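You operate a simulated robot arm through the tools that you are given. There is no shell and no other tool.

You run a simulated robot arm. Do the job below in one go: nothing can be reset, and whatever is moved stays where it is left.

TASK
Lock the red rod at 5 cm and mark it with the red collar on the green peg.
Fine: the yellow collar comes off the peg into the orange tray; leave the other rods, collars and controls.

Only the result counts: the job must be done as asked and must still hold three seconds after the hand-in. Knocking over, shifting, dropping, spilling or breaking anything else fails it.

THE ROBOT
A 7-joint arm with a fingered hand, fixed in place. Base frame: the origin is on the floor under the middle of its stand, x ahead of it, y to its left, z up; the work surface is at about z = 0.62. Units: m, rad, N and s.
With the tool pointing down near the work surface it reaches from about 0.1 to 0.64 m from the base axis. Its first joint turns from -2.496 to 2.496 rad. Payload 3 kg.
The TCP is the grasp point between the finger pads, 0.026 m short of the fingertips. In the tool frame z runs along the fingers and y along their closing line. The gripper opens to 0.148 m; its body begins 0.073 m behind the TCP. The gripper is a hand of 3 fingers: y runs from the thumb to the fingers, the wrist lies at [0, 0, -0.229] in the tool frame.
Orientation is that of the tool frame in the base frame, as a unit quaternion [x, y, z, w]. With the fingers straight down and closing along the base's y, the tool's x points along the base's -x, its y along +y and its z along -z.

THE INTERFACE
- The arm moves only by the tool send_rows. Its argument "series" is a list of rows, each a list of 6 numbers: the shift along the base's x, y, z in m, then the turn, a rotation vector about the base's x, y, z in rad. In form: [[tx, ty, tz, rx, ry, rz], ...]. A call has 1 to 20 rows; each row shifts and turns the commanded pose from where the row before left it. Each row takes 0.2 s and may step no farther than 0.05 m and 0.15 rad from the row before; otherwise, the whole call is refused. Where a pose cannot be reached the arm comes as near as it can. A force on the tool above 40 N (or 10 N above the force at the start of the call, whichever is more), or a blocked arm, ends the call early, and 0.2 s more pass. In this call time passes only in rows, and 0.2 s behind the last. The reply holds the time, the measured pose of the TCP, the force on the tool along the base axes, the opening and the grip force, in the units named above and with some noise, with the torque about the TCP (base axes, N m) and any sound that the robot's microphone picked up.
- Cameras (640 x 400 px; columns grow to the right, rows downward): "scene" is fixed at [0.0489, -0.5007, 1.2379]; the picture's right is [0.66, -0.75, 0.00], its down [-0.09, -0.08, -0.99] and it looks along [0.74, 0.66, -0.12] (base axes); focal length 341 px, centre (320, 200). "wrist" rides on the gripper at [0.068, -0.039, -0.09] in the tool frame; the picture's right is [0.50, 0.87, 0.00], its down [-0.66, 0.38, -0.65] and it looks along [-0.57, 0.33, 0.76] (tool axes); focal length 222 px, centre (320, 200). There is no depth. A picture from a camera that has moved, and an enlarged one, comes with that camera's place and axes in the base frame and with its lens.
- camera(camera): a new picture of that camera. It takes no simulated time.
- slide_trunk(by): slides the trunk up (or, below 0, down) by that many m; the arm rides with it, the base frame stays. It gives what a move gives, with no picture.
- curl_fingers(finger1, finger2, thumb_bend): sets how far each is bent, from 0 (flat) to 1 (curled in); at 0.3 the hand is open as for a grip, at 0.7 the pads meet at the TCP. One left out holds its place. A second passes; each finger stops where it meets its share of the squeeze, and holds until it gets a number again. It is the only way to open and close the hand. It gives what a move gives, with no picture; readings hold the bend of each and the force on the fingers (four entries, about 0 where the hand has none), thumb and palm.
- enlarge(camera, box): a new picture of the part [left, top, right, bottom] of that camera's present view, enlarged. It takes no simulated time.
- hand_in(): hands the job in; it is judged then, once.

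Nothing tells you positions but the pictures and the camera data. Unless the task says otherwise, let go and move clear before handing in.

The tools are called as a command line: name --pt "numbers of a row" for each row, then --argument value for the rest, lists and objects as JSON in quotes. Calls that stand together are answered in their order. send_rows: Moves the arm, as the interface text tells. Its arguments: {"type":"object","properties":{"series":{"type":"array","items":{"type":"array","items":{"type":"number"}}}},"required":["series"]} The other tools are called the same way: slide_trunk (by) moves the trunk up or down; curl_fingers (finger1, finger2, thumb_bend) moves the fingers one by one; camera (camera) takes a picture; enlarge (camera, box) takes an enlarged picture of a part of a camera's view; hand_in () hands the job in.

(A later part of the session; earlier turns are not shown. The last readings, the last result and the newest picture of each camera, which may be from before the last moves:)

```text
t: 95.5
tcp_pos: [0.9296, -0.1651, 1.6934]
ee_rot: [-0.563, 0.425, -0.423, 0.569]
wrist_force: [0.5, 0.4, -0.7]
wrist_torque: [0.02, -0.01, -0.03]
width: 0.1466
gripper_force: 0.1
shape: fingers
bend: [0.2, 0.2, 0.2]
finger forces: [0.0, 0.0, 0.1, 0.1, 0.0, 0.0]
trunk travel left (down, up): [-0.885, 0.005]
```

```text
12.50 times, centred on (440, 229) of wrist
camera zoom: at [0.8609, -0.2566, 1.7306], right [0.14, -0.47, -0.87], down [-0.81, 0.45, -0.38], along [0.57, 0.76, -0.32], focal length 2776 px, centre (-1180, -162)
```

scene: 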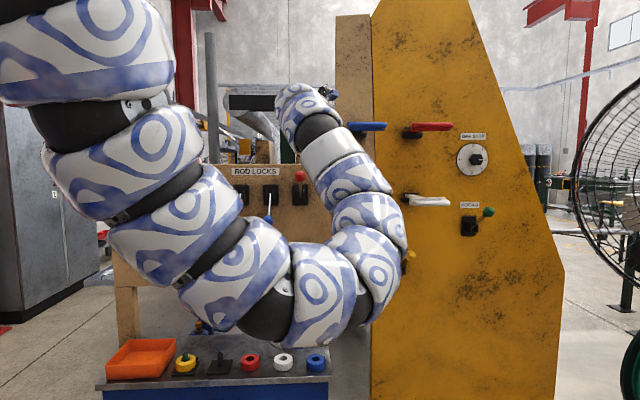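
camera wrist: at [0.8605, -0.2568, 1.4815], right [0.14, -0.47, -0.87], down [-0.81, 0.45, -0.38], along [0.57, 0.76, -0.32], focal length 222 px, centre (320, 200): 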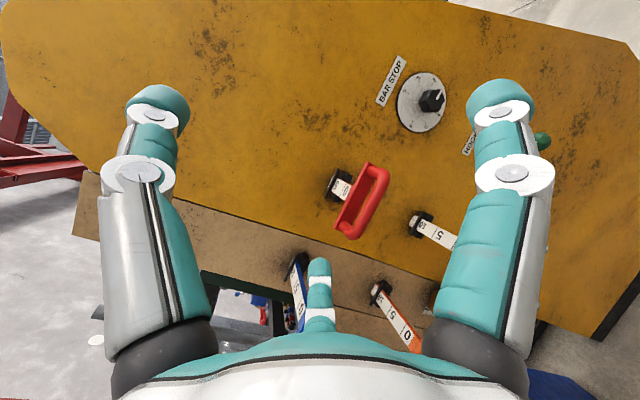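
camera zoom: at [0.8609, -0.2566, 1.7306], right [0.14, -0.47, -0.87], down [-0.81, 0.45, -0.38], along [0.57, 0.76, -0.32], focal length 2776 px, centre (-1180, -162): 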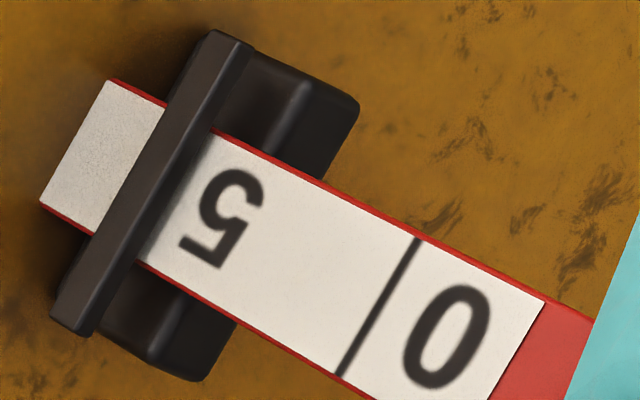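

Both views shift about +1 mm, so the rod now reads about 4.9, within a millimetre or so of 5. I'll leave it and go lock it: close the hand, lower the trunk, and travel back left past the blue handle.

slide_trunk --by -0.25

curl_fingers --finger1 0.72 --finger2 0.72 --thumb_bend 0.72

send_rows --pt "-0.035 0 -0.02 0 0 0" --pt "-0.035 0 -0.02 0 0 0" --pt "-0.03 0.015 -0.02 0 0 0.09" --pt "-0.03 0.035 -0.01 0 0 0.09" --pt "-0.025 0.04 0 0 0 0.09" --pt "-0.015 0.045 0 0 0 0.09" --pt "-0.01 0.045 0 0 0 0.09"

camera --camera "scene"

```text
t: 98.1
tcp_pos: [0.928, -0.1649, 1.4434]
ee_rot: [-0.563, 0.425, -0.423, 0.569]
wrist_force: [-0.6, 0.3, -0.7]
wrist_torque: [-0.02, -0.01, 0.03]
width: 0.1466
gripper_force: 0.1
shape: fingers
bend: [0.2, 0.2, 0.2]
finger forces: [0.1, 0.1, 0.0, 0.0, 0.0, 0.0]
trunk travel left (down, up): [-0.635, 0.255]
```

```text
t: 99.1
tcp_pos: [0.9285, -0.1663, 1.4423]
ee_rot: [-0.564, 0.425, -0.423, 0.568]
wrist_force: [0.6, -0.6, -0.6]
wrist_torque: [-0.03, -0.02, 0.0]
width: 0.0
gripper_force: 0.1
shape: fingers
bend: [0.71, 0.71, 0.71]
finger forces: [0.0, 0.0, 0.0, 0.1, 0.1, 0.0]
trunk travel left (down, up): [-0.635, 0.255]
```

```text
t: 100.7
tcp_pos: [0.7473, 0.0172, 1.3738]
ee_rot: [-0.645, 0.287, -0.284, 0.649]
wrist_force: [-0.2, 0.0, 0.1]
wrist_torque: [0.01, -0.01, -0.03]
width: 0.0
gripper_force: 0.1
shape: fingers
bend: [0.71, 0.71, 0.71]
finger forces: [0.1, 0.0, 0.0, 0.0, 0.0, 0.0]
trunk travel left (down, up): [-0.635, 0.255]
```

```text
taken
```

scene: 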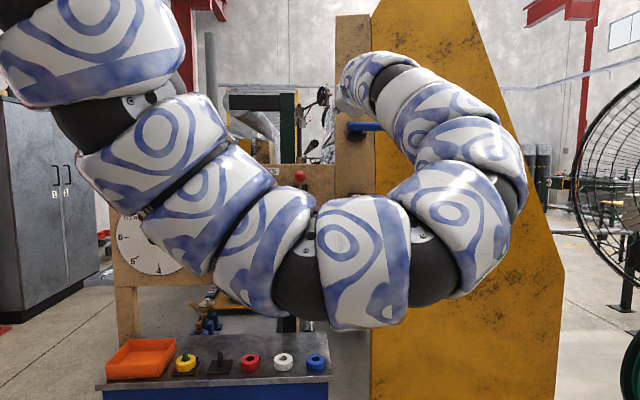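

send_rows --pt "-0.01 0.045 0 0 0 0" --pt "-0.01 0.045 0 0 0 0" --pt "-0.005 0.045 0 0 0 0"

slide_trunk --by -0.08

camera --camera "wrist"

```text
t: 101.5
tcp_pos: [0.7231, 0.1529, 1.3755]
ee_rot: [-0.644, 0.288, -0.285, 0.649]
wrist_force: [-0.2, -0.2, -0.1]
wrist_torque: [0.0, 0.02, 0.0]
width: 0.0
gripper_force: 0.1
shape: fingers
bend: [0.71, 0.71, 0.71]
finger forces: [0.0, 0.0, 0.1, 0.0, 0.0, 0.1]
trunk travel left (down, up): [-0.635, 0.255]
```

```text
t: 102.6
tcp_pos: [0.7229, 0.1524, 1.2951]
ee_rot: [-0.645, 0.288, -0.285, 0.648]
wrist_force: [0.1, -1.0, 0.2]
wrist_torque: [0.01, -0.04, -0.01]
width: 0.0002
gripper_force: 0.1
shape: fingers
bend: [0.71, 0.71, 0.71]
finger forces: [0.1, 0.0, 0.1, 0.0, 0.1, 0.0]
trunk travel left (down, up): [-0.555, 0.335]
```

```text
taken
camera wrist: at [0.7019, 0.0402, 1.3324], right [0.33, -0.36, -0.87], down [-0.93, 0.05, -0.38], along [0.18, 0.93, -0.32], focal length 222 px, centre (320, 200)
```

wrist: 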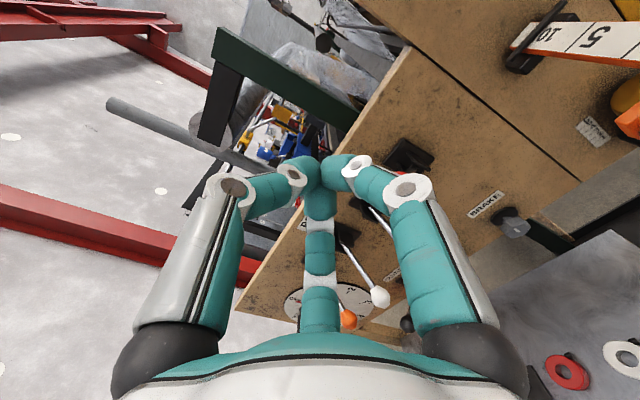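

I'll move over the raised red knob, staying above it.

send_rows --pt "0.02 0.025 -0.005 0 0 0" --pt "0.02 0.025 -0.005 0 0 0" --pt "0.02 0.025 -0.005 0 0 0"

enlarge --camera "scene" --box '[180, 100, 440, 260]'

camera --camera "wrist"

```text
t: 103.4
tcp_pos: [0.7826, 0.2273, 1.2784]
ee_rot: [-0.644, 0.289, -0.286, 0.648]
wrist_force: [0.2, -0.5, -0.3]
wrist_torque: [0.01, -0.05, -0.01]
width: 0.0
gripper_force: 0.0
shape: fingers
bend: [0.71, 0.71, 0.71]
finger forces: [0.0, 0.0, 0.1, 0.0, 0.0, 0.2]
trunk travel left (down, up): [-0.555, 0.335]
```

```text
2.46 times, centred on (310, 180) of scene
camera zoom: at [0.0489, -0.5007, 1.2379], right [0.66, -0.75, 0.0], down [-0.09, -0.08, -0.99], along [0.74, 0.66, -0.12], focal length 840 px, centre (345, 249)
```

zoom: 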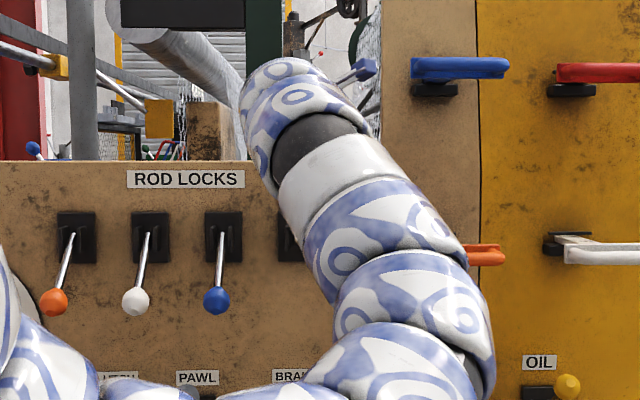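

```text
taken
camera wrist: at [0.7616, 0.1155, 1.3155], right [0.33, -0.36, -0.87], down [-0.93, 0.05, -0.38], along [0.18, 0.93, -0.32], focal length 222 px, centre (320, 200)
```

wrist: 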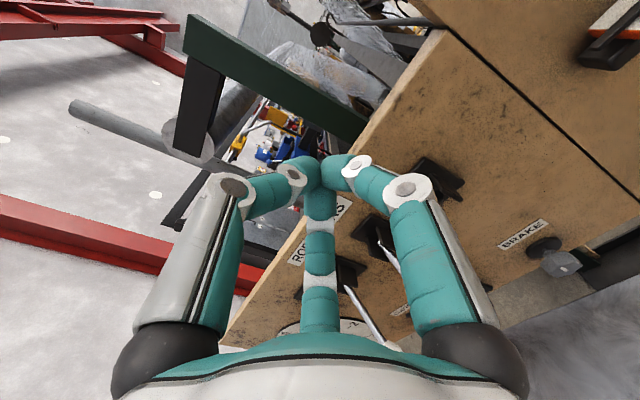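

By geometry the closed fingertips are directly above the knob (it's hidden from both cameras). I'll press down in small steps, watching the force.

send_rows --pt "0 0 -0.015 0 0 0" --pt "0 0 -0.015 0 0 0" --pt "0 0 -0.015 0 0 0" --pt "0 0 -0.01 0 0 0" --pt "0 0 -0.01 0 0 0" --pt "0 0 -0.01 0 0 0" --pt "0 0 -0.01 0 0 0"

camera --camera "wrist"

enlarge --camera "scene" --box '[180, 100, 440, 260]'

```text
t: 105.0
tcp_pos: [0.7826, 0.2275, 1.1945]
ee_rot: [-0.644, 0.288, -0.285, 0.649]
wrist_force: [-0.9, 2.0, 3.3]
wrist_torque: [0.06, 0.05, 0.03]
width: 0.0002
gripper_force: 2.9
shape: fingers
bend: [0.71, 0.71, 0.69]
finger forces: [0.0, 6.5, 0.0, 0.0, 0.1, 0.0]
trunk travel left (down, up): [-0.555, 0.335]
```

```text
taken
camera wrist: at [0.7616, 0.1154, 1.2317], right [0.33, -0.36, -0.87], down [-0.93, 0.05, -0.38], along [0.18, 0.93, -0.32], focal length 222 px, centre (320, 200)
```

wrist: 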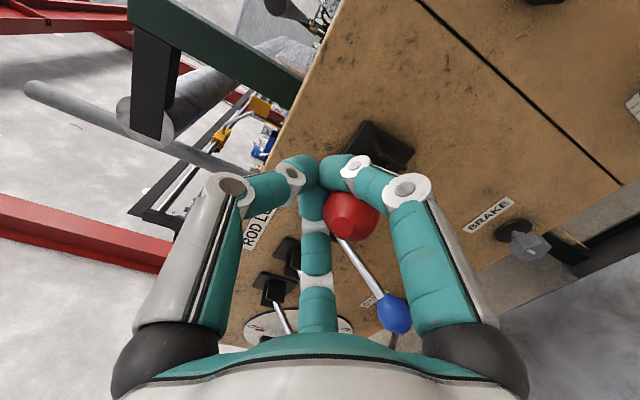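

```text
2.46 times, centred on (310, 180) of scene
camera zoom: at [0.0489, -0.5007, 1.2379], right [0.66, -0.75, 0.0], down [-0.09, -0.08, -0.99], along [0.74, 0.66, -0.12], focal length 840 px, centre (345, 249)
```

zoom: 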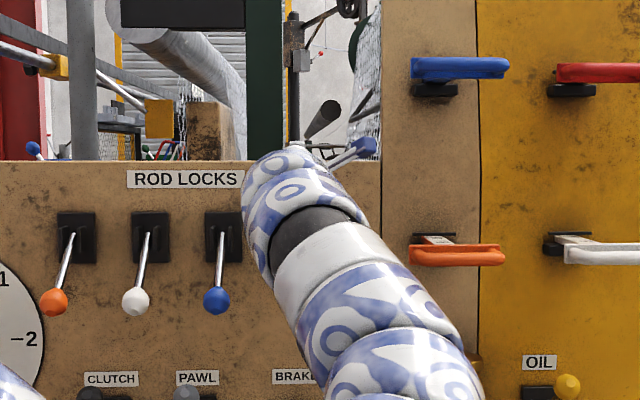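

The knob is nested under the fingertips, with about 3 N. I'll keep pressing down.

send_rows --pt "0 0 -0.01 0 0 0" --pt "0 0 -0.01 0 0 0" --pt "0 0 -0.01 0 0 0" --pt "0 0 -0.01 0 0 0" --pt "0 0 -0.01 0 0 0" --pt "0 0 -0.01 0 0 0"

camera --camera "wrist"

```text
t: 106.4
tcp_pos: [0.7836, 0.2265, 1.1336]
ee_rot: [-0.644, 0.289, -0.284, 0.649]
wrist_force: [-0.8, 1.1, -0.9]
wrist_torque: [-0.02, 0.02, 0.0]
width: 0.0001
gripper_force: 0.8
shape: fingers
bend: [0.71, 0.71, 0.71]
finger forces: [0.0, 1.5, 0.0, 0.1, 0.0, 0.1]
trunk travel left (down, up): [-0.555, 0.335]
```

```text
taken
camera wrist: at [0.7624, 0.1149, 1.1715], right [0.33, -0.36, -0.87], down [-0.93, 0.05, -0.38], along [0.18, 0.93, -0.32], focal length 222 px, centre (320, 200)
```

wrist: 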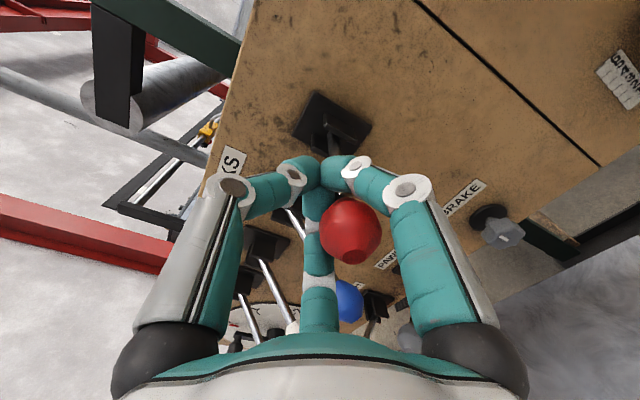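

send_rows --pt "0 0 -0.01 0 0 0" --pt "0 0 -0.01 0 0 0" --pt "0 0 -0.01 0 0 0" --pt "0 0 -0.01 0 0 0" --pt "0 0 -0.01 0 0 0" --pt "0 0 -0.01 0 0 0"

camera --camera "wrist"

enlarge --camera "scene" --box '[180, 140, 440, 300]'

```text
t: 107.8
tcp_pos: [0.784, 0.2266, 1.0754]
ee_rot: [-0.644, 0.288, -0.285, 0.649]
wrist_force: [0.5, -0.6, -0.9]
wrist_torque: [0.01, 0.0, 0.04]
width: 0.0001
gripper_force: 0.2
shape: fingers
bend: [0.71, 0.71, 0.71]
finger forces: [0.1, 0.1, 0.1, 0.0, 0.0, 0.0]
trunk travel left (down, up): [-0.555, 0.335]
```

```text
taken
camera wrist: at [0.7626, 0.1152, 1.1125], right [0.33, -0.36, -0.87], down [-0.93, 0.05, -0.38], along [0.18, 0.93, -0.32], focal length 222 px, centre (320, 200)
```

wrist: 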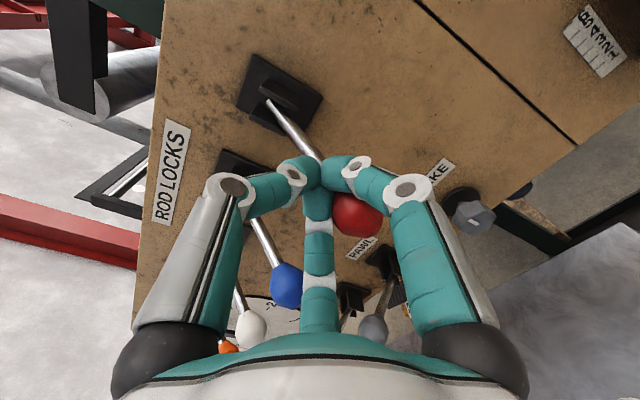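

```text
2.46 times, centred on (310, 220) of scene
camera zoom: at [0.0489, -0.5007, 1.2379], right [0.66, -0.75, 0.0], down [-0.09, -0.08, -0.99], along [0.74, 0.66, -0.12], focal length 840 px, centre (345, 151)
```

zoom: 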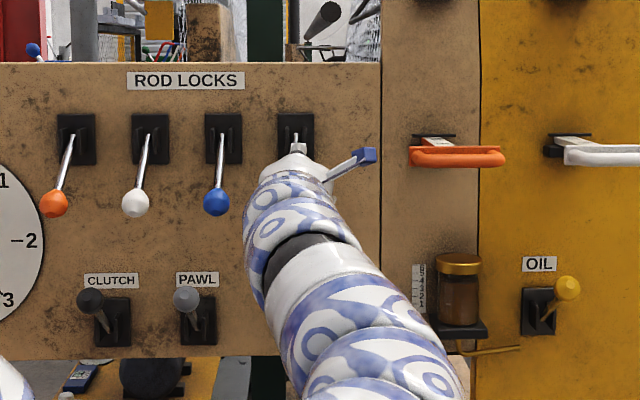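

The knob has snapped down: it measures z ≈ 1.05, its original locked position. I'll press a touch more to be sure, then withdraw upward and back.

send_rows --pt "0 0 -0.005 0 0 0" --pt "0 0 -0.005 0 0 0"

send_rows --pt "0 0 0.03 0 0 0" --pt "0 0 0.03 0 0 0" --pt "-0.015 -0.0135 0.03 0 0 0" --pt "-0.025 -0.024 0 0 0 0" --pt "-0.025 -0.024 0 0 0 0"

camera --camera "wrist"

enlarge --camera "scene" --box '[180, 140, 440, 300]'

```text
t: 108.4
tcp_pos: [0.783, 0.227, 1.0663]
ee_rot: [-0.644, 0.288, -0.284, 0.649]
wrist_force: [1.1, 2.1, 11.9]
wrist_torque: [0.18, -0.13, -0.01]
width: 0.0002
gripper_force: 2.9
shape: fingers
bend: [0.71, 0.71, 0.69]
finger forces: [6.3, 0.0, 0.0, 0.0, 0.0, 0.0]
trunk travel left (down, up): [-0.555, 0.335]
```

```text
t: 109.6
tcp_pos: [0.7185, 0.1659, 1.1545]
ee_rot: [-0.645, 0.288, -0.285, 0.648]
wrist_force: [-0.7, -0.8, -0.4]
wrist_torque: [0.01, 0.0, -0.01]
width: 0.0
gripper_force: 0.1
shape: fingers
bend: [0.71, 0.71, 0.71]
finger forces: [0.1, 0.0, 0.1, 0.0, 0.0, 0.0]
trunk travel left (down, up): [-0.555, 0.335]
```

```text
taken
camera wrist: at [0.6974, 0.053, 1.1923], right [0.33, -0.36, -0.87], down [-0.93, 0.05, -0.38], along [0.18, 0.93, -0.32], focal length 222 px, centre (320, 200)
```

wrist: 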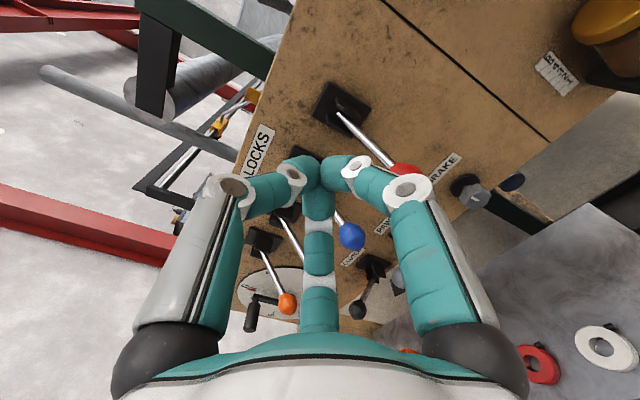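

```text
2.46 times, centred on (310, 220) of scene
camera zoom: at [0.0489, -0.5007, 1.2379], right [0.66, -0.75, 0.0], down [-0.09, -0.08, -0.99], along [0.74, 0.66, -0.12], focal length 840 px, centre (345, 151)
```

zoom: 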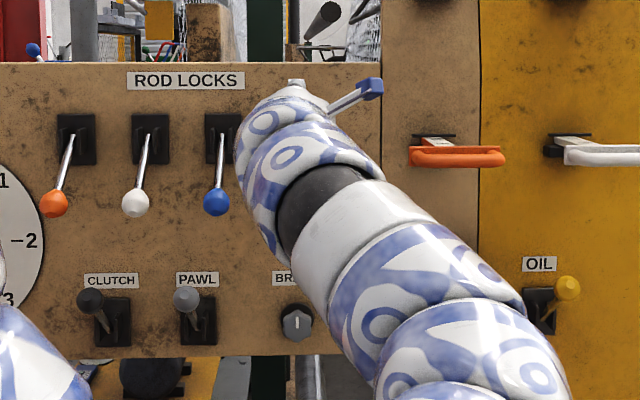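

The lever met a firm stop at 12 N: the red rod is locked. Now for the collars, I need the hand pointing mostly down; I'll swing it downward about the wrist, away from the panel.

send_rows --pt "-0.0012 -0.0011 -0.0274 -0.0803 0.0892 0" --pt "-0.0036 -0.0033 -0.027 -0.0803 0.0892 0" --pt "-0.006 -0.0054 -0.0262 -0.0803 0.0892 0" --pt "-0.0083 -0.0075 -0.0251 -0.0803 0.0892 0" --pt "-0.0105 -0.0094 -0.0235 -0.0803 0.0892 0"

camera --camera "scene"

```text
t: 110.8
tcp_pos: [0.6886, 0.1372, 1.0256]
ee_rot: [0.807, -0.362, 0.187, -0.427]
wrist_force: [0.0, -0.1, -0.3]
wrist_torque: [0.0, -0.01, 0.03]
width: 0.0001
gripper_force: 0.1
shape: fingers
bend: [0.71, 0.71, 0.71]
finger forces: [0.0, 0.1, 0.0, 0.1, 0.0, 0.0]
trunk travel left (down, up): [-0.555, 0.335]
```

```text
taken
```

scene: 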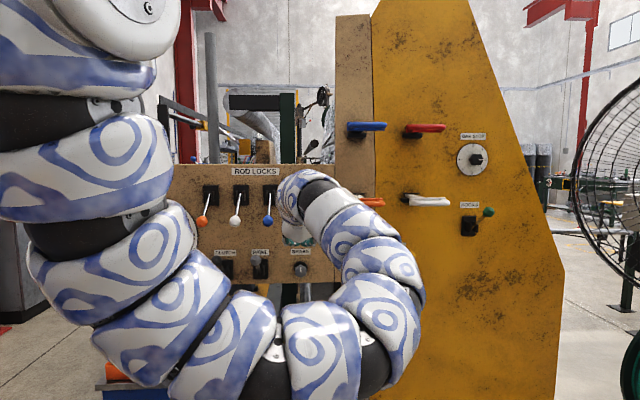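

Going well, no reach complaints. I'll finish the downward swing.

send_rows --pt "-0.0125 -0.0112 -0.0217 -0.0803 0.0892 0" --pt "-0.0143 -0.0129 -0.0195 -0.0803 0.0892 0" --pt "-0.016 -0.0144 -0.0171 -0.0803 0.0892 0" --pt "-0.0174 -0.0157 -0.0144 -0.0803 0.0892 0" --pt "-0.0185 -0.0167 -0.0115 -0.0803 0.0892 0"

camera --camera "scene"

camera --camera "wrist"

```text
t: 112.0
tcp_pos: [0.6093, 0.0679, 0.9417]
ee_rot: [0.896, -0.403, 0.072, -0.17]
wrist_force: [-0.2, 0.3, -0.8]
wrist_torque: [0.03, -0.01, 0.01]
width: 0.0
gripper_force: 0.1
shape: fingers
bend: [0.71, 0.71, 0.71]
finger forces: [0.0, 0.0, 0.1, 0.0, 0.0, 0.1]
trunk travel left (down, up): [-0.555, 0.335]
```

```text
taken
```

scene: 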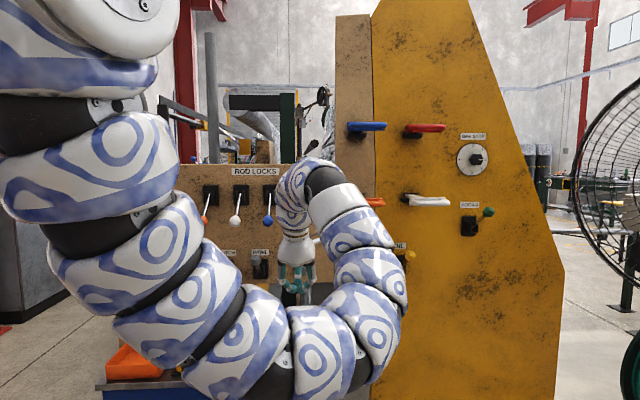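

```text
taken
camera wrist: at [0.6565, 0.0196, 1.038], right [-0.27, -0.91, -0.32], down [-0.87, 0.09, 0.48], along [-0.4, 0.41, -0.82], focal length 222 px, centre (320, 200)
```

wrist: 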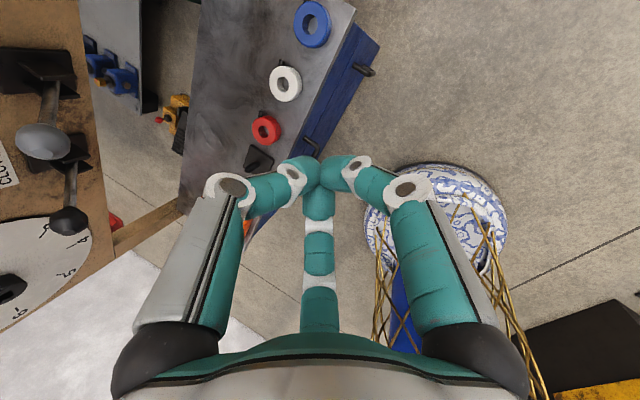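

The hand is now pointing down with a 21° outward tilt, and I can see the collars: red at about (0.634, 0.292), white (0.696, 0.219), blue (0.760, 0.145); by spacing the green peg should be near (0.507, 0.439). I'll swing left, staying well in front of the clutch and pawl levers.

send_rows --pt "-0.0193 0.0365 -0.0025 0 0 0" --pt "-0.0193 0.0365 -0.0025 0 0 0" --pt "-0.0193 0.0365 -0.0025 0 0 0" --pt "-0.0193 0.0365 -0.0025 0 0 0"

camera --camera "scene"

camera --camera "wrist"

```text
t: 113.0
tcp_pos: [0.5302, 0.2167, 0.9318]
ee_rot: [0.896, -0.403, 0.074, -0.17]
wrist_force: [0.4, -0.4, -0.1]
wrist_torque: [-0.02, 0.01, -0.01]
width: 0.0
gripper_force: 0.1
shape: fingers
bend: [0.71, 0.71, 0.71]
finger forces: [0.1, 0.0, 0.0, 0.0, 0.0, 0.0]
trunk travel left (down, up): [-0.555, 0.335]
```

```text
taken
```

scene: 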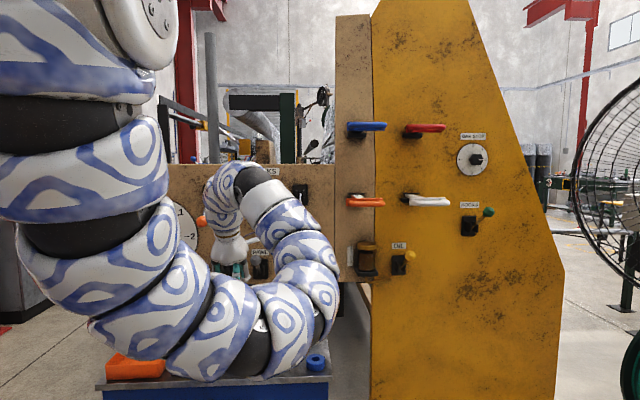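

```text
taken
camera wrist: at [0.5779, 0.1669, 1.0285], right [-0.27, -0.91, -0.32], down [-0.88, 0.09, 0.47], along [-0.4, 0.41, -0.82], focal length 222 px, centre (320, 200)
```

wrist: 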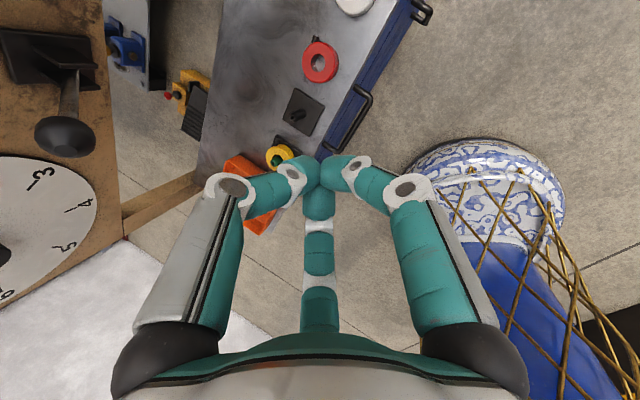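

I see yellow at about (0.497, 0.417), the tray just left of it, the black peg near (0.569, 0.348), and red near (0.632, 0.292). I'll move further left, and reduce the tilt to about 10°.

send_rows --pt "-0.025 0.035 -0.005 -0.067 0.0743 0" --pt "-0.025 0.035 -0.005 -0.067 0.0743 0" --pt "-0.025 0.035 -0.005 0 0 0"

camera --camera "scene"

camera --camera "wrist"

```text
t: 113.8
tcp_pos: [0.4552, 0.3222, 0.9126]
ee_rot: [0.909, -0.408, 0.032, -0.082]
wrist_force: [-0.2, 0.0, -0.4]
wrist_torque: [0.04, -0.01, -0.03]
width: 0.0002
gripper_force: 0.1
shape: fingers
bend: [0.71, 0.71, 0.71]
finger forces: [0.0, 0.0, 0.1, 0.1, 0.0, 0.0]
out of reach, approached as far as the arm can: row 2
trunk travel left (down, up): [-0.555, 0.335]
```

```text
taken
```

scene: 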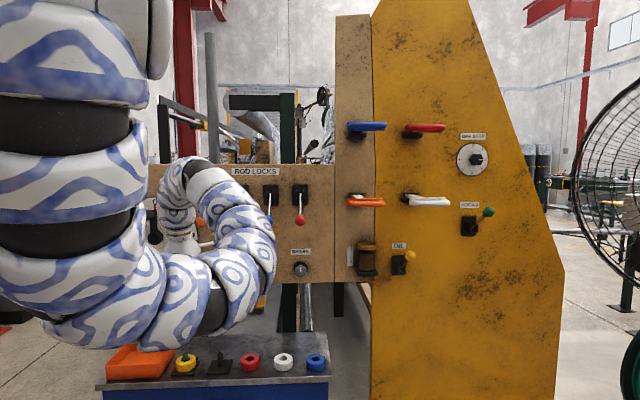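

```text
taken
camera wrist: at [0.5169, 0.2847, 1.0065], right [-0.31, -0.94, -0.16], down [-0.8, 0.16, 0.58], along [-0.52, 0.3, -0.8], focal length 222 px, centre (320, 200)
```

wrist: 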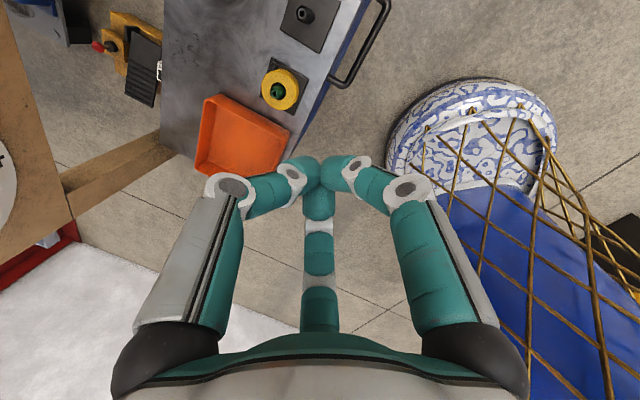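

enlarge --camera "wrist" --box '[180, 50, 330, 190]'

enlarge --camera "scene" --box '[100, 335, 330, 400]'

```text
2.86 times, centred on (255, 120) of wrist
camera zoom: at [0.5169, 0.2847, 1.0065], right [-0.31, -0.94, -0.16], down [-0.8, 0.16, 0.58], along [-0.52, 0.3, -0.8], focal length 635 px, centre (506, 429)
```

zoom: 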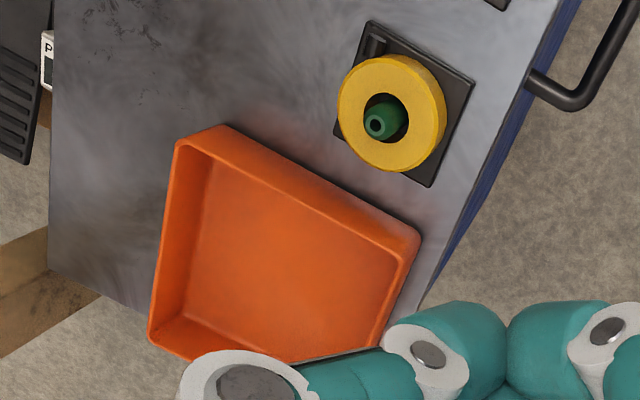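

```text
2.78 times, centred on (215, 368) of scene
camera zoom: at [0.0489, -0.5007, 1.2379], right [0.66, -0.75, 0.0], down [-0.09, -0.08, -0.99], along [0.74, 0.66, -0.12], focal length 950 px, centre (612, -266)
```

zoom: 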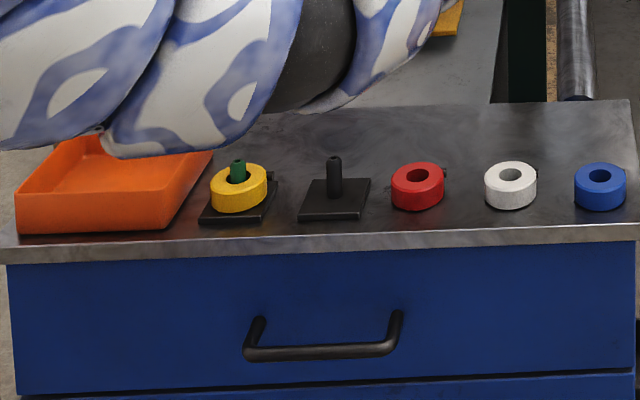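

The tray wall is only about 5 cm from the collar's centre, so I'll roll the hand 32° so that no digit comes down on the tray side or on the collar's set screw, and open to a size just over the collar.

send_rows --pt "0 0 0 -0.0175 -0.0172 0.138" --pt "0 0 0 -0.0175 -0.0172 0.138" --pt "0 0 0 -0.0175 -0.0172 0.138" --pt "0 0 0 -0.0175 -0.0172 0.138"

curl_fingers --finger1 0.42 --finger2 0.42 --thumb_bend 0.42

slide_trunk --by -0.13

camera --camera "scene"

camera --camera "wrist"

```text
t: 114.8
tcp_pos: [0.4577, 0.3195, 0.9127]
ee_rot: [0.986, -0.14, 0.055, -0.071]
wrist_force: [-0.2, -0.1, -0.5]
wrist_torque: [-0.01, -0.03, -0.02]
width: 0.0
gripper_force: 0.0
shape: fingers
bend: [0.71, 0.71, 0.71]
finger forces: [0.0, 0.0, 0.0, 0.0, 0.0, 0.0]
trunk travel left (down, up): [-0.555, 0.335]
```

```text
t: 115.8
tcp_pos: [0.4568, 0.318, 0.9127]
ee_rot: [0.986, -0.142, 0.055, -0.071]
wrist_force: [1.0, -0.7, -0.4]
wrist_torque: [-0.02, 0.01, 0.02]
width: 0.088
gripper_force: 0.0
shape: fingers
bend: [0.42, 0.42, 0.42]
finger forces: [0.0, 0.0, 0.1, 0.0, 0.1, 0.1]
trunk travel left (down, up): [-0.555, 0.335]
```

```text
t: 117.4
tcp_pos: [0.4574, 0.3192, 0.7834]
ee_rot: [0.986, -0.141, 0.055, -0.071]
wrist_force: [0.0, -0.2, 0.0]
wrist_torque: [-0.01, 0.03, -0.03]
width: 0.0882
gripper_force: 0.1
shape: fingers
bend: [0.42, 0.42, 0.42]
finger forces: [0.0, 0.0, 0.0, 0.0, 0.1, 0.0]
trunk travel left (down, up): [-0.425, 0.465]
```

```text
taken
```

scene: 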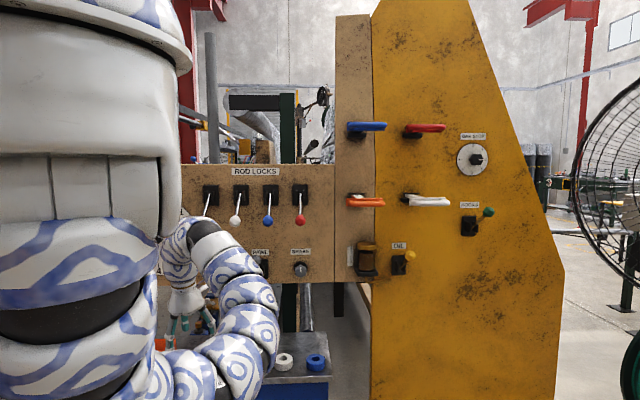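

```text
taken
camera wrist: at [0.5206, 0.3249, 0.8827], right [0.24, -0.97, -0.09], down [-0.81, -0.25, 0.53], along [-0.53, -0.05, -0.85], focal length 222 px, centre (320, 200)
```

wrist: 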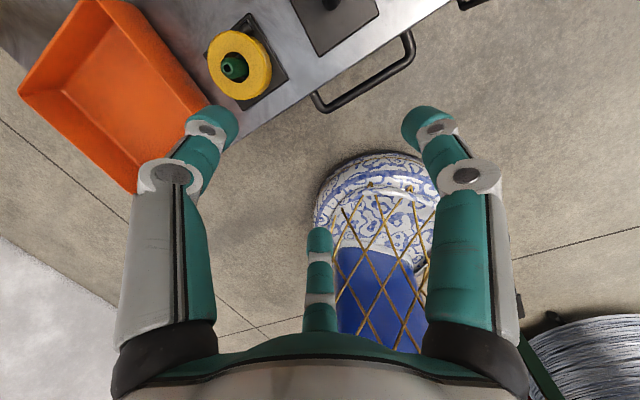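

I'm above the front edge of the shelf: yellow centre about (0.497, 0.415), green peg about (0.4955, 0.411), tray centre about (0.425, 0.54). I'll hover over the yellow collar.

send_rows --pt "0.0133 0.032 -0.01 0 0 0" --pt "0.0133 0.032 -0.01 0 0 0" --pt "0.0133 0.032 -0.01 0 0 0"

camera --camera "wrist"

camera --camera "scene"

```text
t: 118.2
tcp_pos: [0.4756, 0.3634, 0.7708]
ee_rot: [0.986, -0.141, 0.056, -0.07]
wrist_force: [0.5, -0.5, 0.7]
wrist_torque: [0.03, 0.01, -0.01]
width: 0.0882
gripper_force: 0.1
shape: fingers
bend: [0.42, 0.42, 0.42]
finger forces: [0.0, 0.0, 0.0, 0.1, 0.0, 0.0]
out of reach, approached as far as the arm can: row 2, 3
trunk travel left (down, up): [-0.425, 0.465]
```

```text
taken
camera wrist: at [0.5389, 0.3686, 0.8702], right [0.24, -0.97, -0.09], down [-0.81, -0.25, 0.53], along [-0.53, -0.06, -0.85], focal length 222 px, centre (320, 200)
```

wrist: 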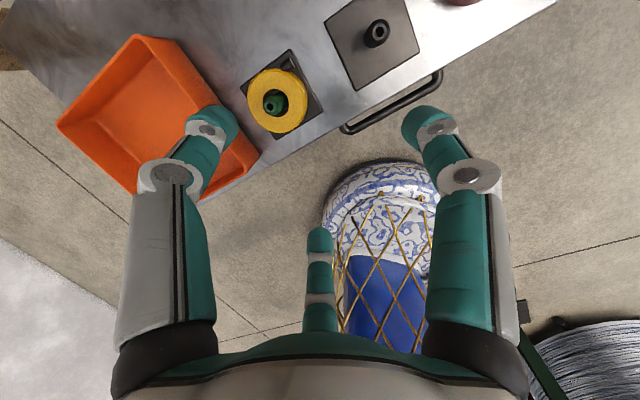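

```text
taken
```

scene: 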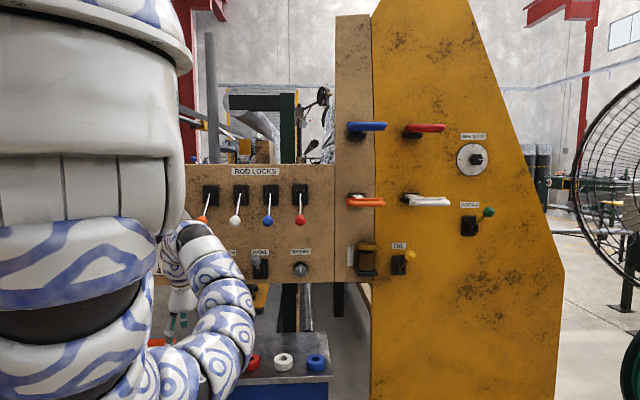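

The wrist bend limits me at this trunk height. Raising the trunk lets the arm reach down from higher; I'll raise it 0.15 m and come down with the arm instead.

slide_trunk --by 0.15

send_rows --pt "0.0 0.0 -0.03 0 0 0" --pt "0.0 0.0 -0.03 0 0 0" --pt "0.005 0.01 -0.03 0 0 0" --pt "0.005 0.015 -0.03 0 0 0"

camera --camera "scene"

```text
t: 120.0
tcp_pos: [0.4761, 0.3621, 0.9196]
ee_rot: [0.986, -0.141, 0.056, -0.072]
wrist_force: [0.2, -0.3, -0.3]
wrist_torque: [0.02, 0.02, 0.01]
width: 0.088
gripper_force: 0.1
shape: fingers
bend: [0.42, 0.42, 0.42]
finger forces: [0.1, 0.0, 0.0, 0.0, 0.0, 0.0]
trunk travel left (down, up): [-0.575, 0.315]
```

```text
t: 121.0
tcp_pos: [0.4754, 0.3639, 0.8697]
ee_rot: [0.986, -0.141, 0.056, -0.071]
wrist_force: [0.3, -0.2, 0.6]
wrist_torque: [0.02, -0.02, -0.04]
width: 0.0881
gripper_force: 0.0
shape: fingers
bend: [0.42, 0.42, 0.42]
finger forces: [0.0, 0.1, 0.1, 0.1, 0.0, 0.0]
out of reach, approached as far as the arm can: row 2, 3, 4
trunk travel left (down, up): [-0.575, 0.315]
```

```text
taken
```

scene: 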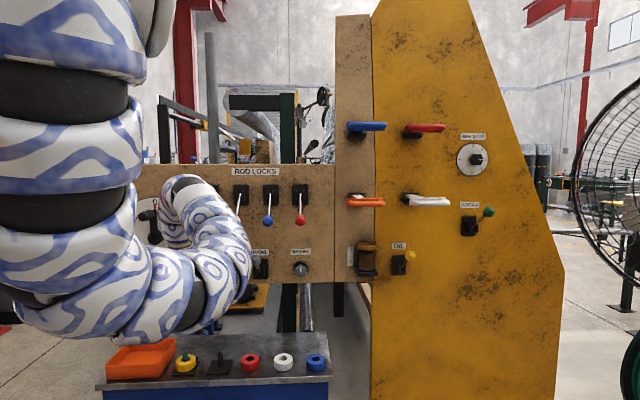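

Both outward and downward are limited in this arm shape. A higher hand relative to the shoulder should give more outward reach, so I'll lower the trunk while raising the hand by the same amount.

slide_trunk --by -0.1

send_rows --pt "0 0 0.03 0 0 0" --pt "0 0 0.03 0 0 0" --pt "0 0 0.03 0 0 0" --pt "0 0 0.03 0 0 0"

slide_trunk --by -0.1

send_rows --pt "0 0 0.03 0 0 0" --pt "0 0 0.03 0 0 0" --pt "0.01 0.015 0.0 0 0 0" --pt "0.01 0.015 0.0 0 0 0"

camera --camera "scene"

```text
t: 122.3
tcp_pos: [0.4753, 0.3642, 0.7675]
ee_rot: [0.986, -0.141, 0.055, -0.071]
wrist_force: [0.1, 1.2, 0.7]
wrist_torque: [-0.02, -0.01, 0.01]
width: 0.0883
gripper_force: 0.1
shape: fingers
bend: [0.42, 0.42, 0.42]
finger forces: [0.0, 0.1, 0.0, 0.0, 0.0, 0.0]
trunk travel left (down, up): [-0.475, 0.415]
```

```text
t: 123.3
tcp_pos: [0.4764, 0.3647, 0.8458]
ee_rot: [0.986, -0.141, 0.055, -0.076]
wrist_force: [-0.6, 0.1, -0.3]
wrist_torque: [-0.03, 0.0, 0.01]
width: 0.0882
gripper_force: 0.1
shape: fingers
bend: [0.42, 0.42, 0.42]
finger forces: [0.0, 0.0, 0.0, 0.0, 0.0, 0.0]
out of reach, approached as far as the arm can: row 3, 4
trunk travel left (down, up): [-0.475, 0.415]
```

```text
t: 124.6
tcp_pos: [0.4756, 0.3635, 0.7458]
ee_rot: [0.986, -0.141, 0.055, -0.075]
wrist_force: [-0.5, -0.4, 0.0]
wrist_torque: [0.02, 0.02, -0.04]
width: 0.0882
gripper_force: 0.1
shape: fingers
bend: [0.42, 0.42, 0.42]
finger forces: [0.0, 0.0, 0.0, 0.0, 0.0, 0.0]
trunk travel left (down, up): [-0.375, 0.515]
```

```text
t: 125.6
tcp_pos: [0.478, 0.3787, 0.7462]
ee_rot: [0.985, -0.144, 0.055, -0.078]
wrist_force: [0.1, -1.1, -0.2]
wrist_torque: [0.0, -0.05, -0.02]
width: 0.0881
gripper_force: 0.1
shape: fingers
bend: [0.42, 0.42, 0.42]
finger forces: [0.0, 0.1, 0.1, 0.0, 0.1, 0.1]
out of reach, approached as far as the arm can: row 1, 2, 3, 4
trunk travel left (down, up): [-0.375, 0.515]
```

```text
taken
```

scene: 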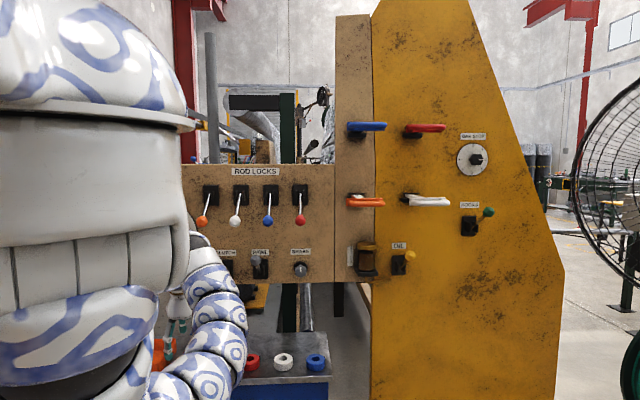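

Still boxed in; the roll I added may be using up the last joint. I'll undo the roll and test the outward reach again.

send_rows --pt "0 0 0.0 0.0175 0.0172 -0.138" --pt "0 0 0.0 0.0175 0.0172 -0.138" --pt "0 0 0.0 0.0175 0.0172 -0.138" --pt "0 0 0.0 0.0175 0.0172 -0.138" --pt "0.01 0.015 0.0 0 0 0" --pt "0.01 0.015 0.0 0 0 0"

```text
t: 127.0
tcp_pos: [0.4959, 0.4068, 0.7455]
ee_rot: [0.908, -0.41, 0.034, -0.087]
wrist_force: [0.1, -0.5, 0.4]
wrist_torque: [0.0, 0.02, 0.01]
width: 0.088
gripper_force: 0.1
shape: fingers
bend: [0.42, 0.42, 0.42]
finger forces: [0.0, 0.0, 0.0, 0.0, 0.0, 0.0]
trunk travel left (down, up): [-0.375, 0.515]
```

Without the roll the hand goes straight over the collar. A smaller roll of 15° is enough to clear the tray wall, so I'll try that.

send_rows --pt "0 0 0.0 -0.0163 -0.016 0.128" --pt "0 0 0.0 -0.0163 -0.016 0.128"

camera --camera "wrist"

camera --camera "scene"

```text
t: 127.6
tcp_pos: [0.4971, 0.4072, 0.7455]
ee_rot: [0.953, -0.287, 0.045, -0.082]
wrist_force: [-0.1, 0.6, 0.1]
wrist_torque: [-0.05, -0.02, 0.0]
width: 0.0883
gripper_force: 0.1
shape: fingers
bend: [0.42, 0.42, 0.42]
finger forces: [0.1, 0.1, 0.1, 0.0, 0.0, 0.0]
trunk travel left (down, up): [-0.375, 0.515]
```

```text
taken
camera wrist: at [0.5631, 0.3898, 0.8428], right [-0.05, -0.99, -0.14], down [-0.84, -0.03, 0.55], along [-0.55, 0.14, -0.82], focal length 222 px, centre (320, 200)
```

wrist: 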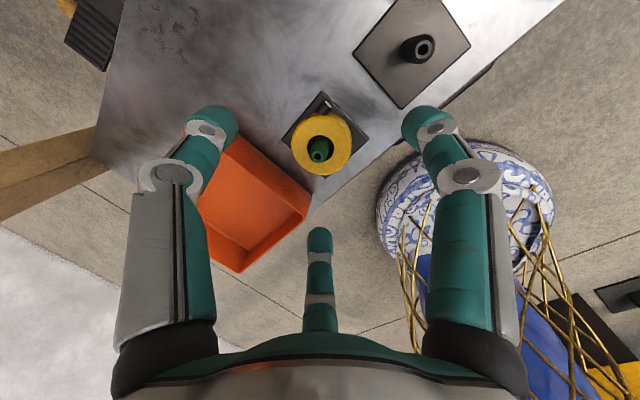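

```text
taken
```

scene: 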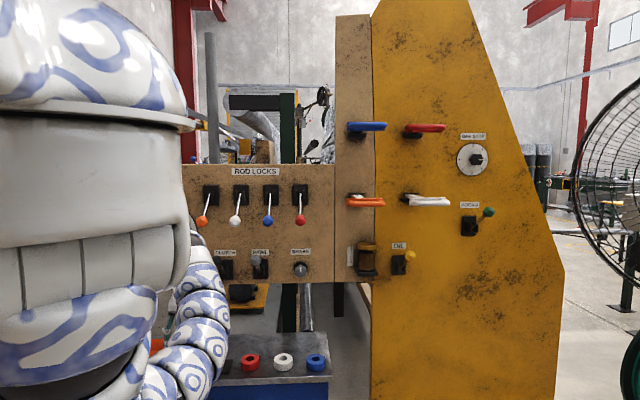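

Now the collar is nicely framed: centre about (0.494, 0.417). I'll centre on it and descend part-way.

send_rows --pt "-0.002 0.005 -0.015 0 0 0" --pt "-0.001 0.004 -0.015 0 0 0" --pt "0 0 -0.015 0 0 0"

camera --camera "wrist"

enlarge --camera "wrist" --box '[190, 90, 450, 260]'

```text
t: 128.4
tcp_pos: [0.4947, 0.4185, 0.6996]
ee_rot: [0.953, -0.287, 0.045, -0.082]
wrist_force: [0.8, 0.2, 0.0]
wrist_torque: [0.03, -0.01, 0.0]
width: 0.0884
gripper_force: 0.0
shape: fingers
bend: [0.42, 0.42, 0.42]
finger forces: [0.0, 0.0, 0.0, 0.0, 0.0, 0.0]
trunk travel left (down, up): [-0.375, 0.515]
```

```text
taken
camera wrist: at [0.5604, 0.3996, 0.7977], right [-0.05, -0.99, -0.14], down [-0.84, -0.03, 0.55], along [-0.55, 0.14, -0.82], focal length 222 px, centre (320, 200)
```

wrist: 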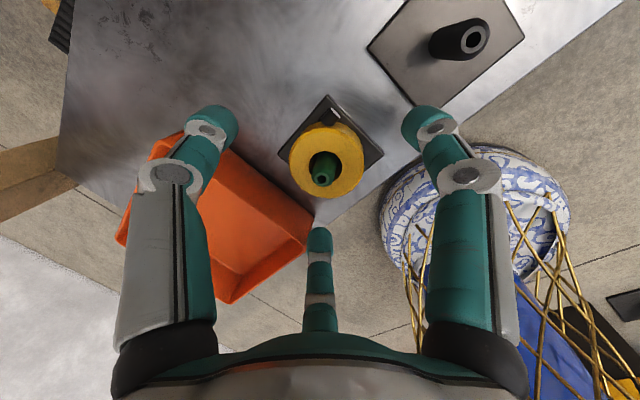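

```text
2.35 times, centred on (320, 175) of wrist
camera zoom: at [0.5604, 0.3996, 0.7977], right [-0.05, -0.99, -0.14], down [-0.84, -0.03, 0.55], along [-0.55, 0.14, -0.82], focal length 523 px, centre (320, 259)
```

zoom: 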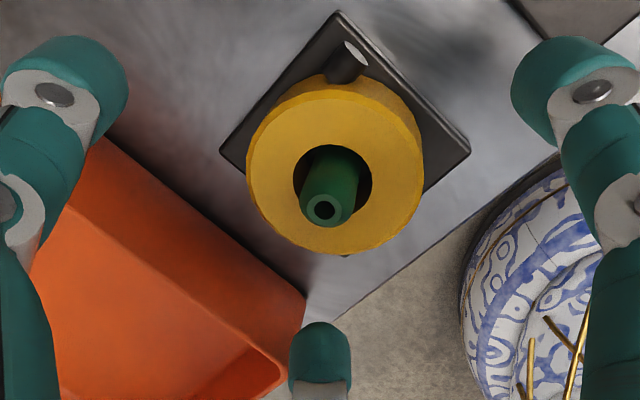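

The tray's near corner is only about 4.4 cm from the collar's centre, right where one digit would come down. Rolling the other way by about 86° puts all three digits in free directions, so I'll rise and do that.

send_rows --pt "0 0 0.03 0 0 0" --pt "0 0 0.02 0.0182 0.0178 -0.1344" --pt "0 0 0.0 0.0182 0.0178 -0.1344" --pt "0 0 0.0 0.0182 0.0178 -0.1344" --pt "0 0 0.0 0.0182 0.0178 -0.1344" --pt "0 0 0.0 0.0182 0.0178 -0.1344" --pt "0 0 0.0 0.0182 0.0178 -0.1344" --pt "0 0 0.0 0.0182 0.0178 -0.1344" --pt "0 0 0.0 0.0182 0.0178 -0.1344" --pt "0 0 0.0 0.0182 0.0178 -0.1344" --pt "0 0 0.0 0.0182 0.0178 -0.1344" --pt "0 0 0.0 0.0182 0.0178 -0.1344"

camera --camera "wrist"

camera --camera "scene"

```text
t: 131.0
tcp_pos: [0.4948, 0.4176, 0.7514]
ee_rot: [-0.499, 0.862, 0.024, 0.091]
wrist_force: [-0.5, -0.6, -0.1]
wrist_torque: [-0.01, 0.02, -0.02]
width: 0.0881
gripper_force: 0.1
shape: fingers
bend: [0.42, 0.42, 0.42]
finger forces: [0.0, 0.1, 0.0, 0.0, 0.0, 0.1]
trunk travel left (down, up): [-0.375, 0.515]
```

```text
taken
camera wrist: at [0.4832, 0.3277, 0.8283], right [-0.99, 0.01, -0.13], down [-0.09, 0.66, 0.74], along [0.09, 0.75, -0.66], focal length 222 px, centre (320, 200)
```

wrist: 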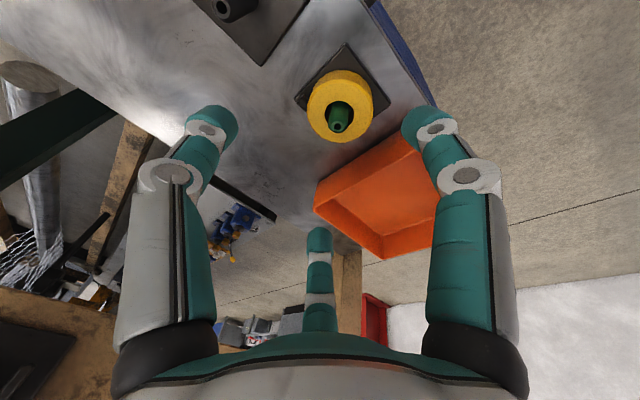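

```text
taken
```

scene: 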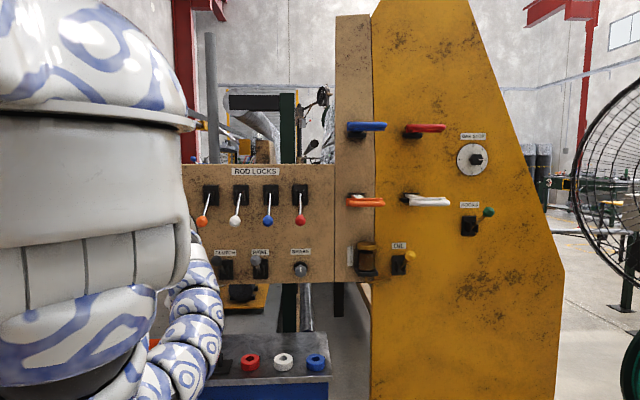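

That works without reach trouble. I'll trim the roll a little more and zoom on the collar to fix its centre.

send_rows --pt "0 0 0 0.0133 0.013 -0.0981" --pt "0 0 -0.02 0.0133 0.013 -0.0981"

enlarge --camera "wrist" --box '[190, 30, 450, 270]'

```text
t: 131.6
tcp_pos: [0.4952, 0.4168, 0.7302]
ee_rot: [-0.411, 0.907, 0.031, 0.088]
wrist_force: [0.0, 0.3, -0.4]
wrist_torque: [0.0, -0.02, 0.01]
width: 0.0882
gripper_force: 0.0
shape: fingers
bend: [0.42, 0.42, 0.42]
finger forces: [0.0, 0.0, 0.1, 0.1, 0.0, 0.0]
trunk travel left (down, up): [-0.375, 0.515]
```

```text
1.67 times, centred on (320, 150) of wrist
camera zoom: at [0.4684, 0.3295, 0.8056], right [-0.97, 0.2, -0.11], down [0.05, 0.65, 0.76], along [0.22, 0.73, -0.64], focal length 370 px, centre (320, 283)
```

zoom: 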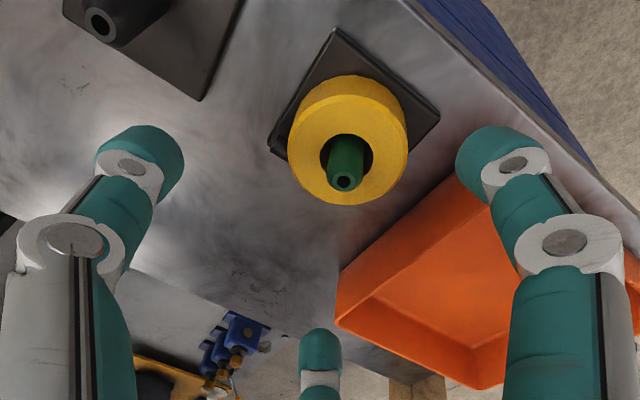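

send_rows --pt "-0.004 0.002 -0.015 0 0 0" --pt "0 0 -0.015 0 0 0" --pt "0 0 -0.01 0 0 0"

enlarge --camera "wrist" --box '[190, 60, 450, 270]'

```text
t: 132.4
tcp_pos: [0.4918, 0.4197, 0.6896]
ee_rot: [-0.41, 0.907, 0.033, 0.088]
wrist_force: [-0.4, -0.4, 0.1]
wrist_torque: [0.02, -0.01, 0.0]
width: 0.0882
gripper_force: 0.2
shape: fingers
bend: [0.42, 0.42, 0.42]
finger forces: [0.0, 0.1, 0.0, 0.0, 0.0, 0.0]
trunk travel left (down, up): [-0.375, 0.515]
```

```text
1.90 times, centred on (320, 165) of wrist
camera zoom: at [0.4654, 0.3313, 0.7655], right [-0.97, 0.2, -0.1], down [0.05, 0.65, 0.76], along [0.22, 0.73, -0.64], focal length 423 px, centre (320, 267)
```

zoom: 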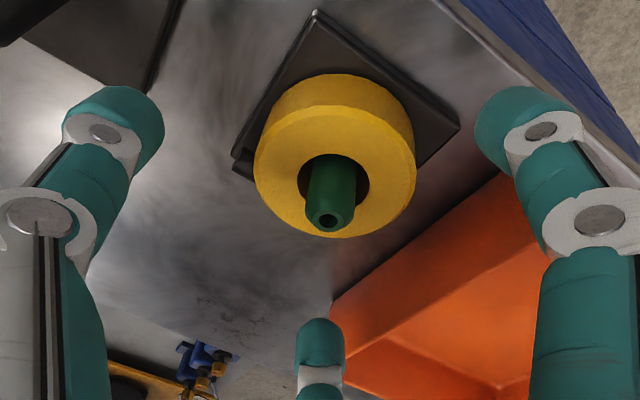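

The collar is centred under the hand at about (0.4915, 0.419). Descending to grasp height slowly.

send_rows --pt "0 0 -0.01 0 0 0" --pt "0 0 -0.008 0 0 0" --pt "0 0 -0.007 0 0 0"

enlarge --camera "wrist" --box '[190, 80, 450, 290]'

```text
t: 133.2
tcp_pos: [0.4908, 0.4187, 0.6646]
ee_rot: [-0.411, 0.907, 0.033, 0.088]
wrist_force: [0.2, -0.5, 0.3]
wrist_torque: [0.0, 0.02, 0.01]
width: 0.0881
gripper_force: 0.0
shape: fingers
bend: [0.42, 0.42, 0.42]
finger forces: [0.1, 0.0, 0.0, 0.0, 0.1, 0.1]
trunk travel left (down, up): [-0.375, 0.515]
```

```text
1.90 times, centred on (320, 185) of wrist
camera zoom: at [0.4644, 0.3306, 0.7413], right [-0.97, 0.2, -0.11], down [0.05, 0.65, 0.76], along [0.22, 0.73, -0.64], focal length 423 px, centre (320, 229)
```

zoom: 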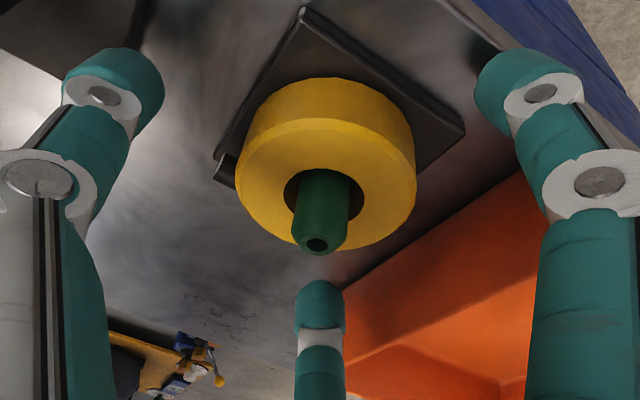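

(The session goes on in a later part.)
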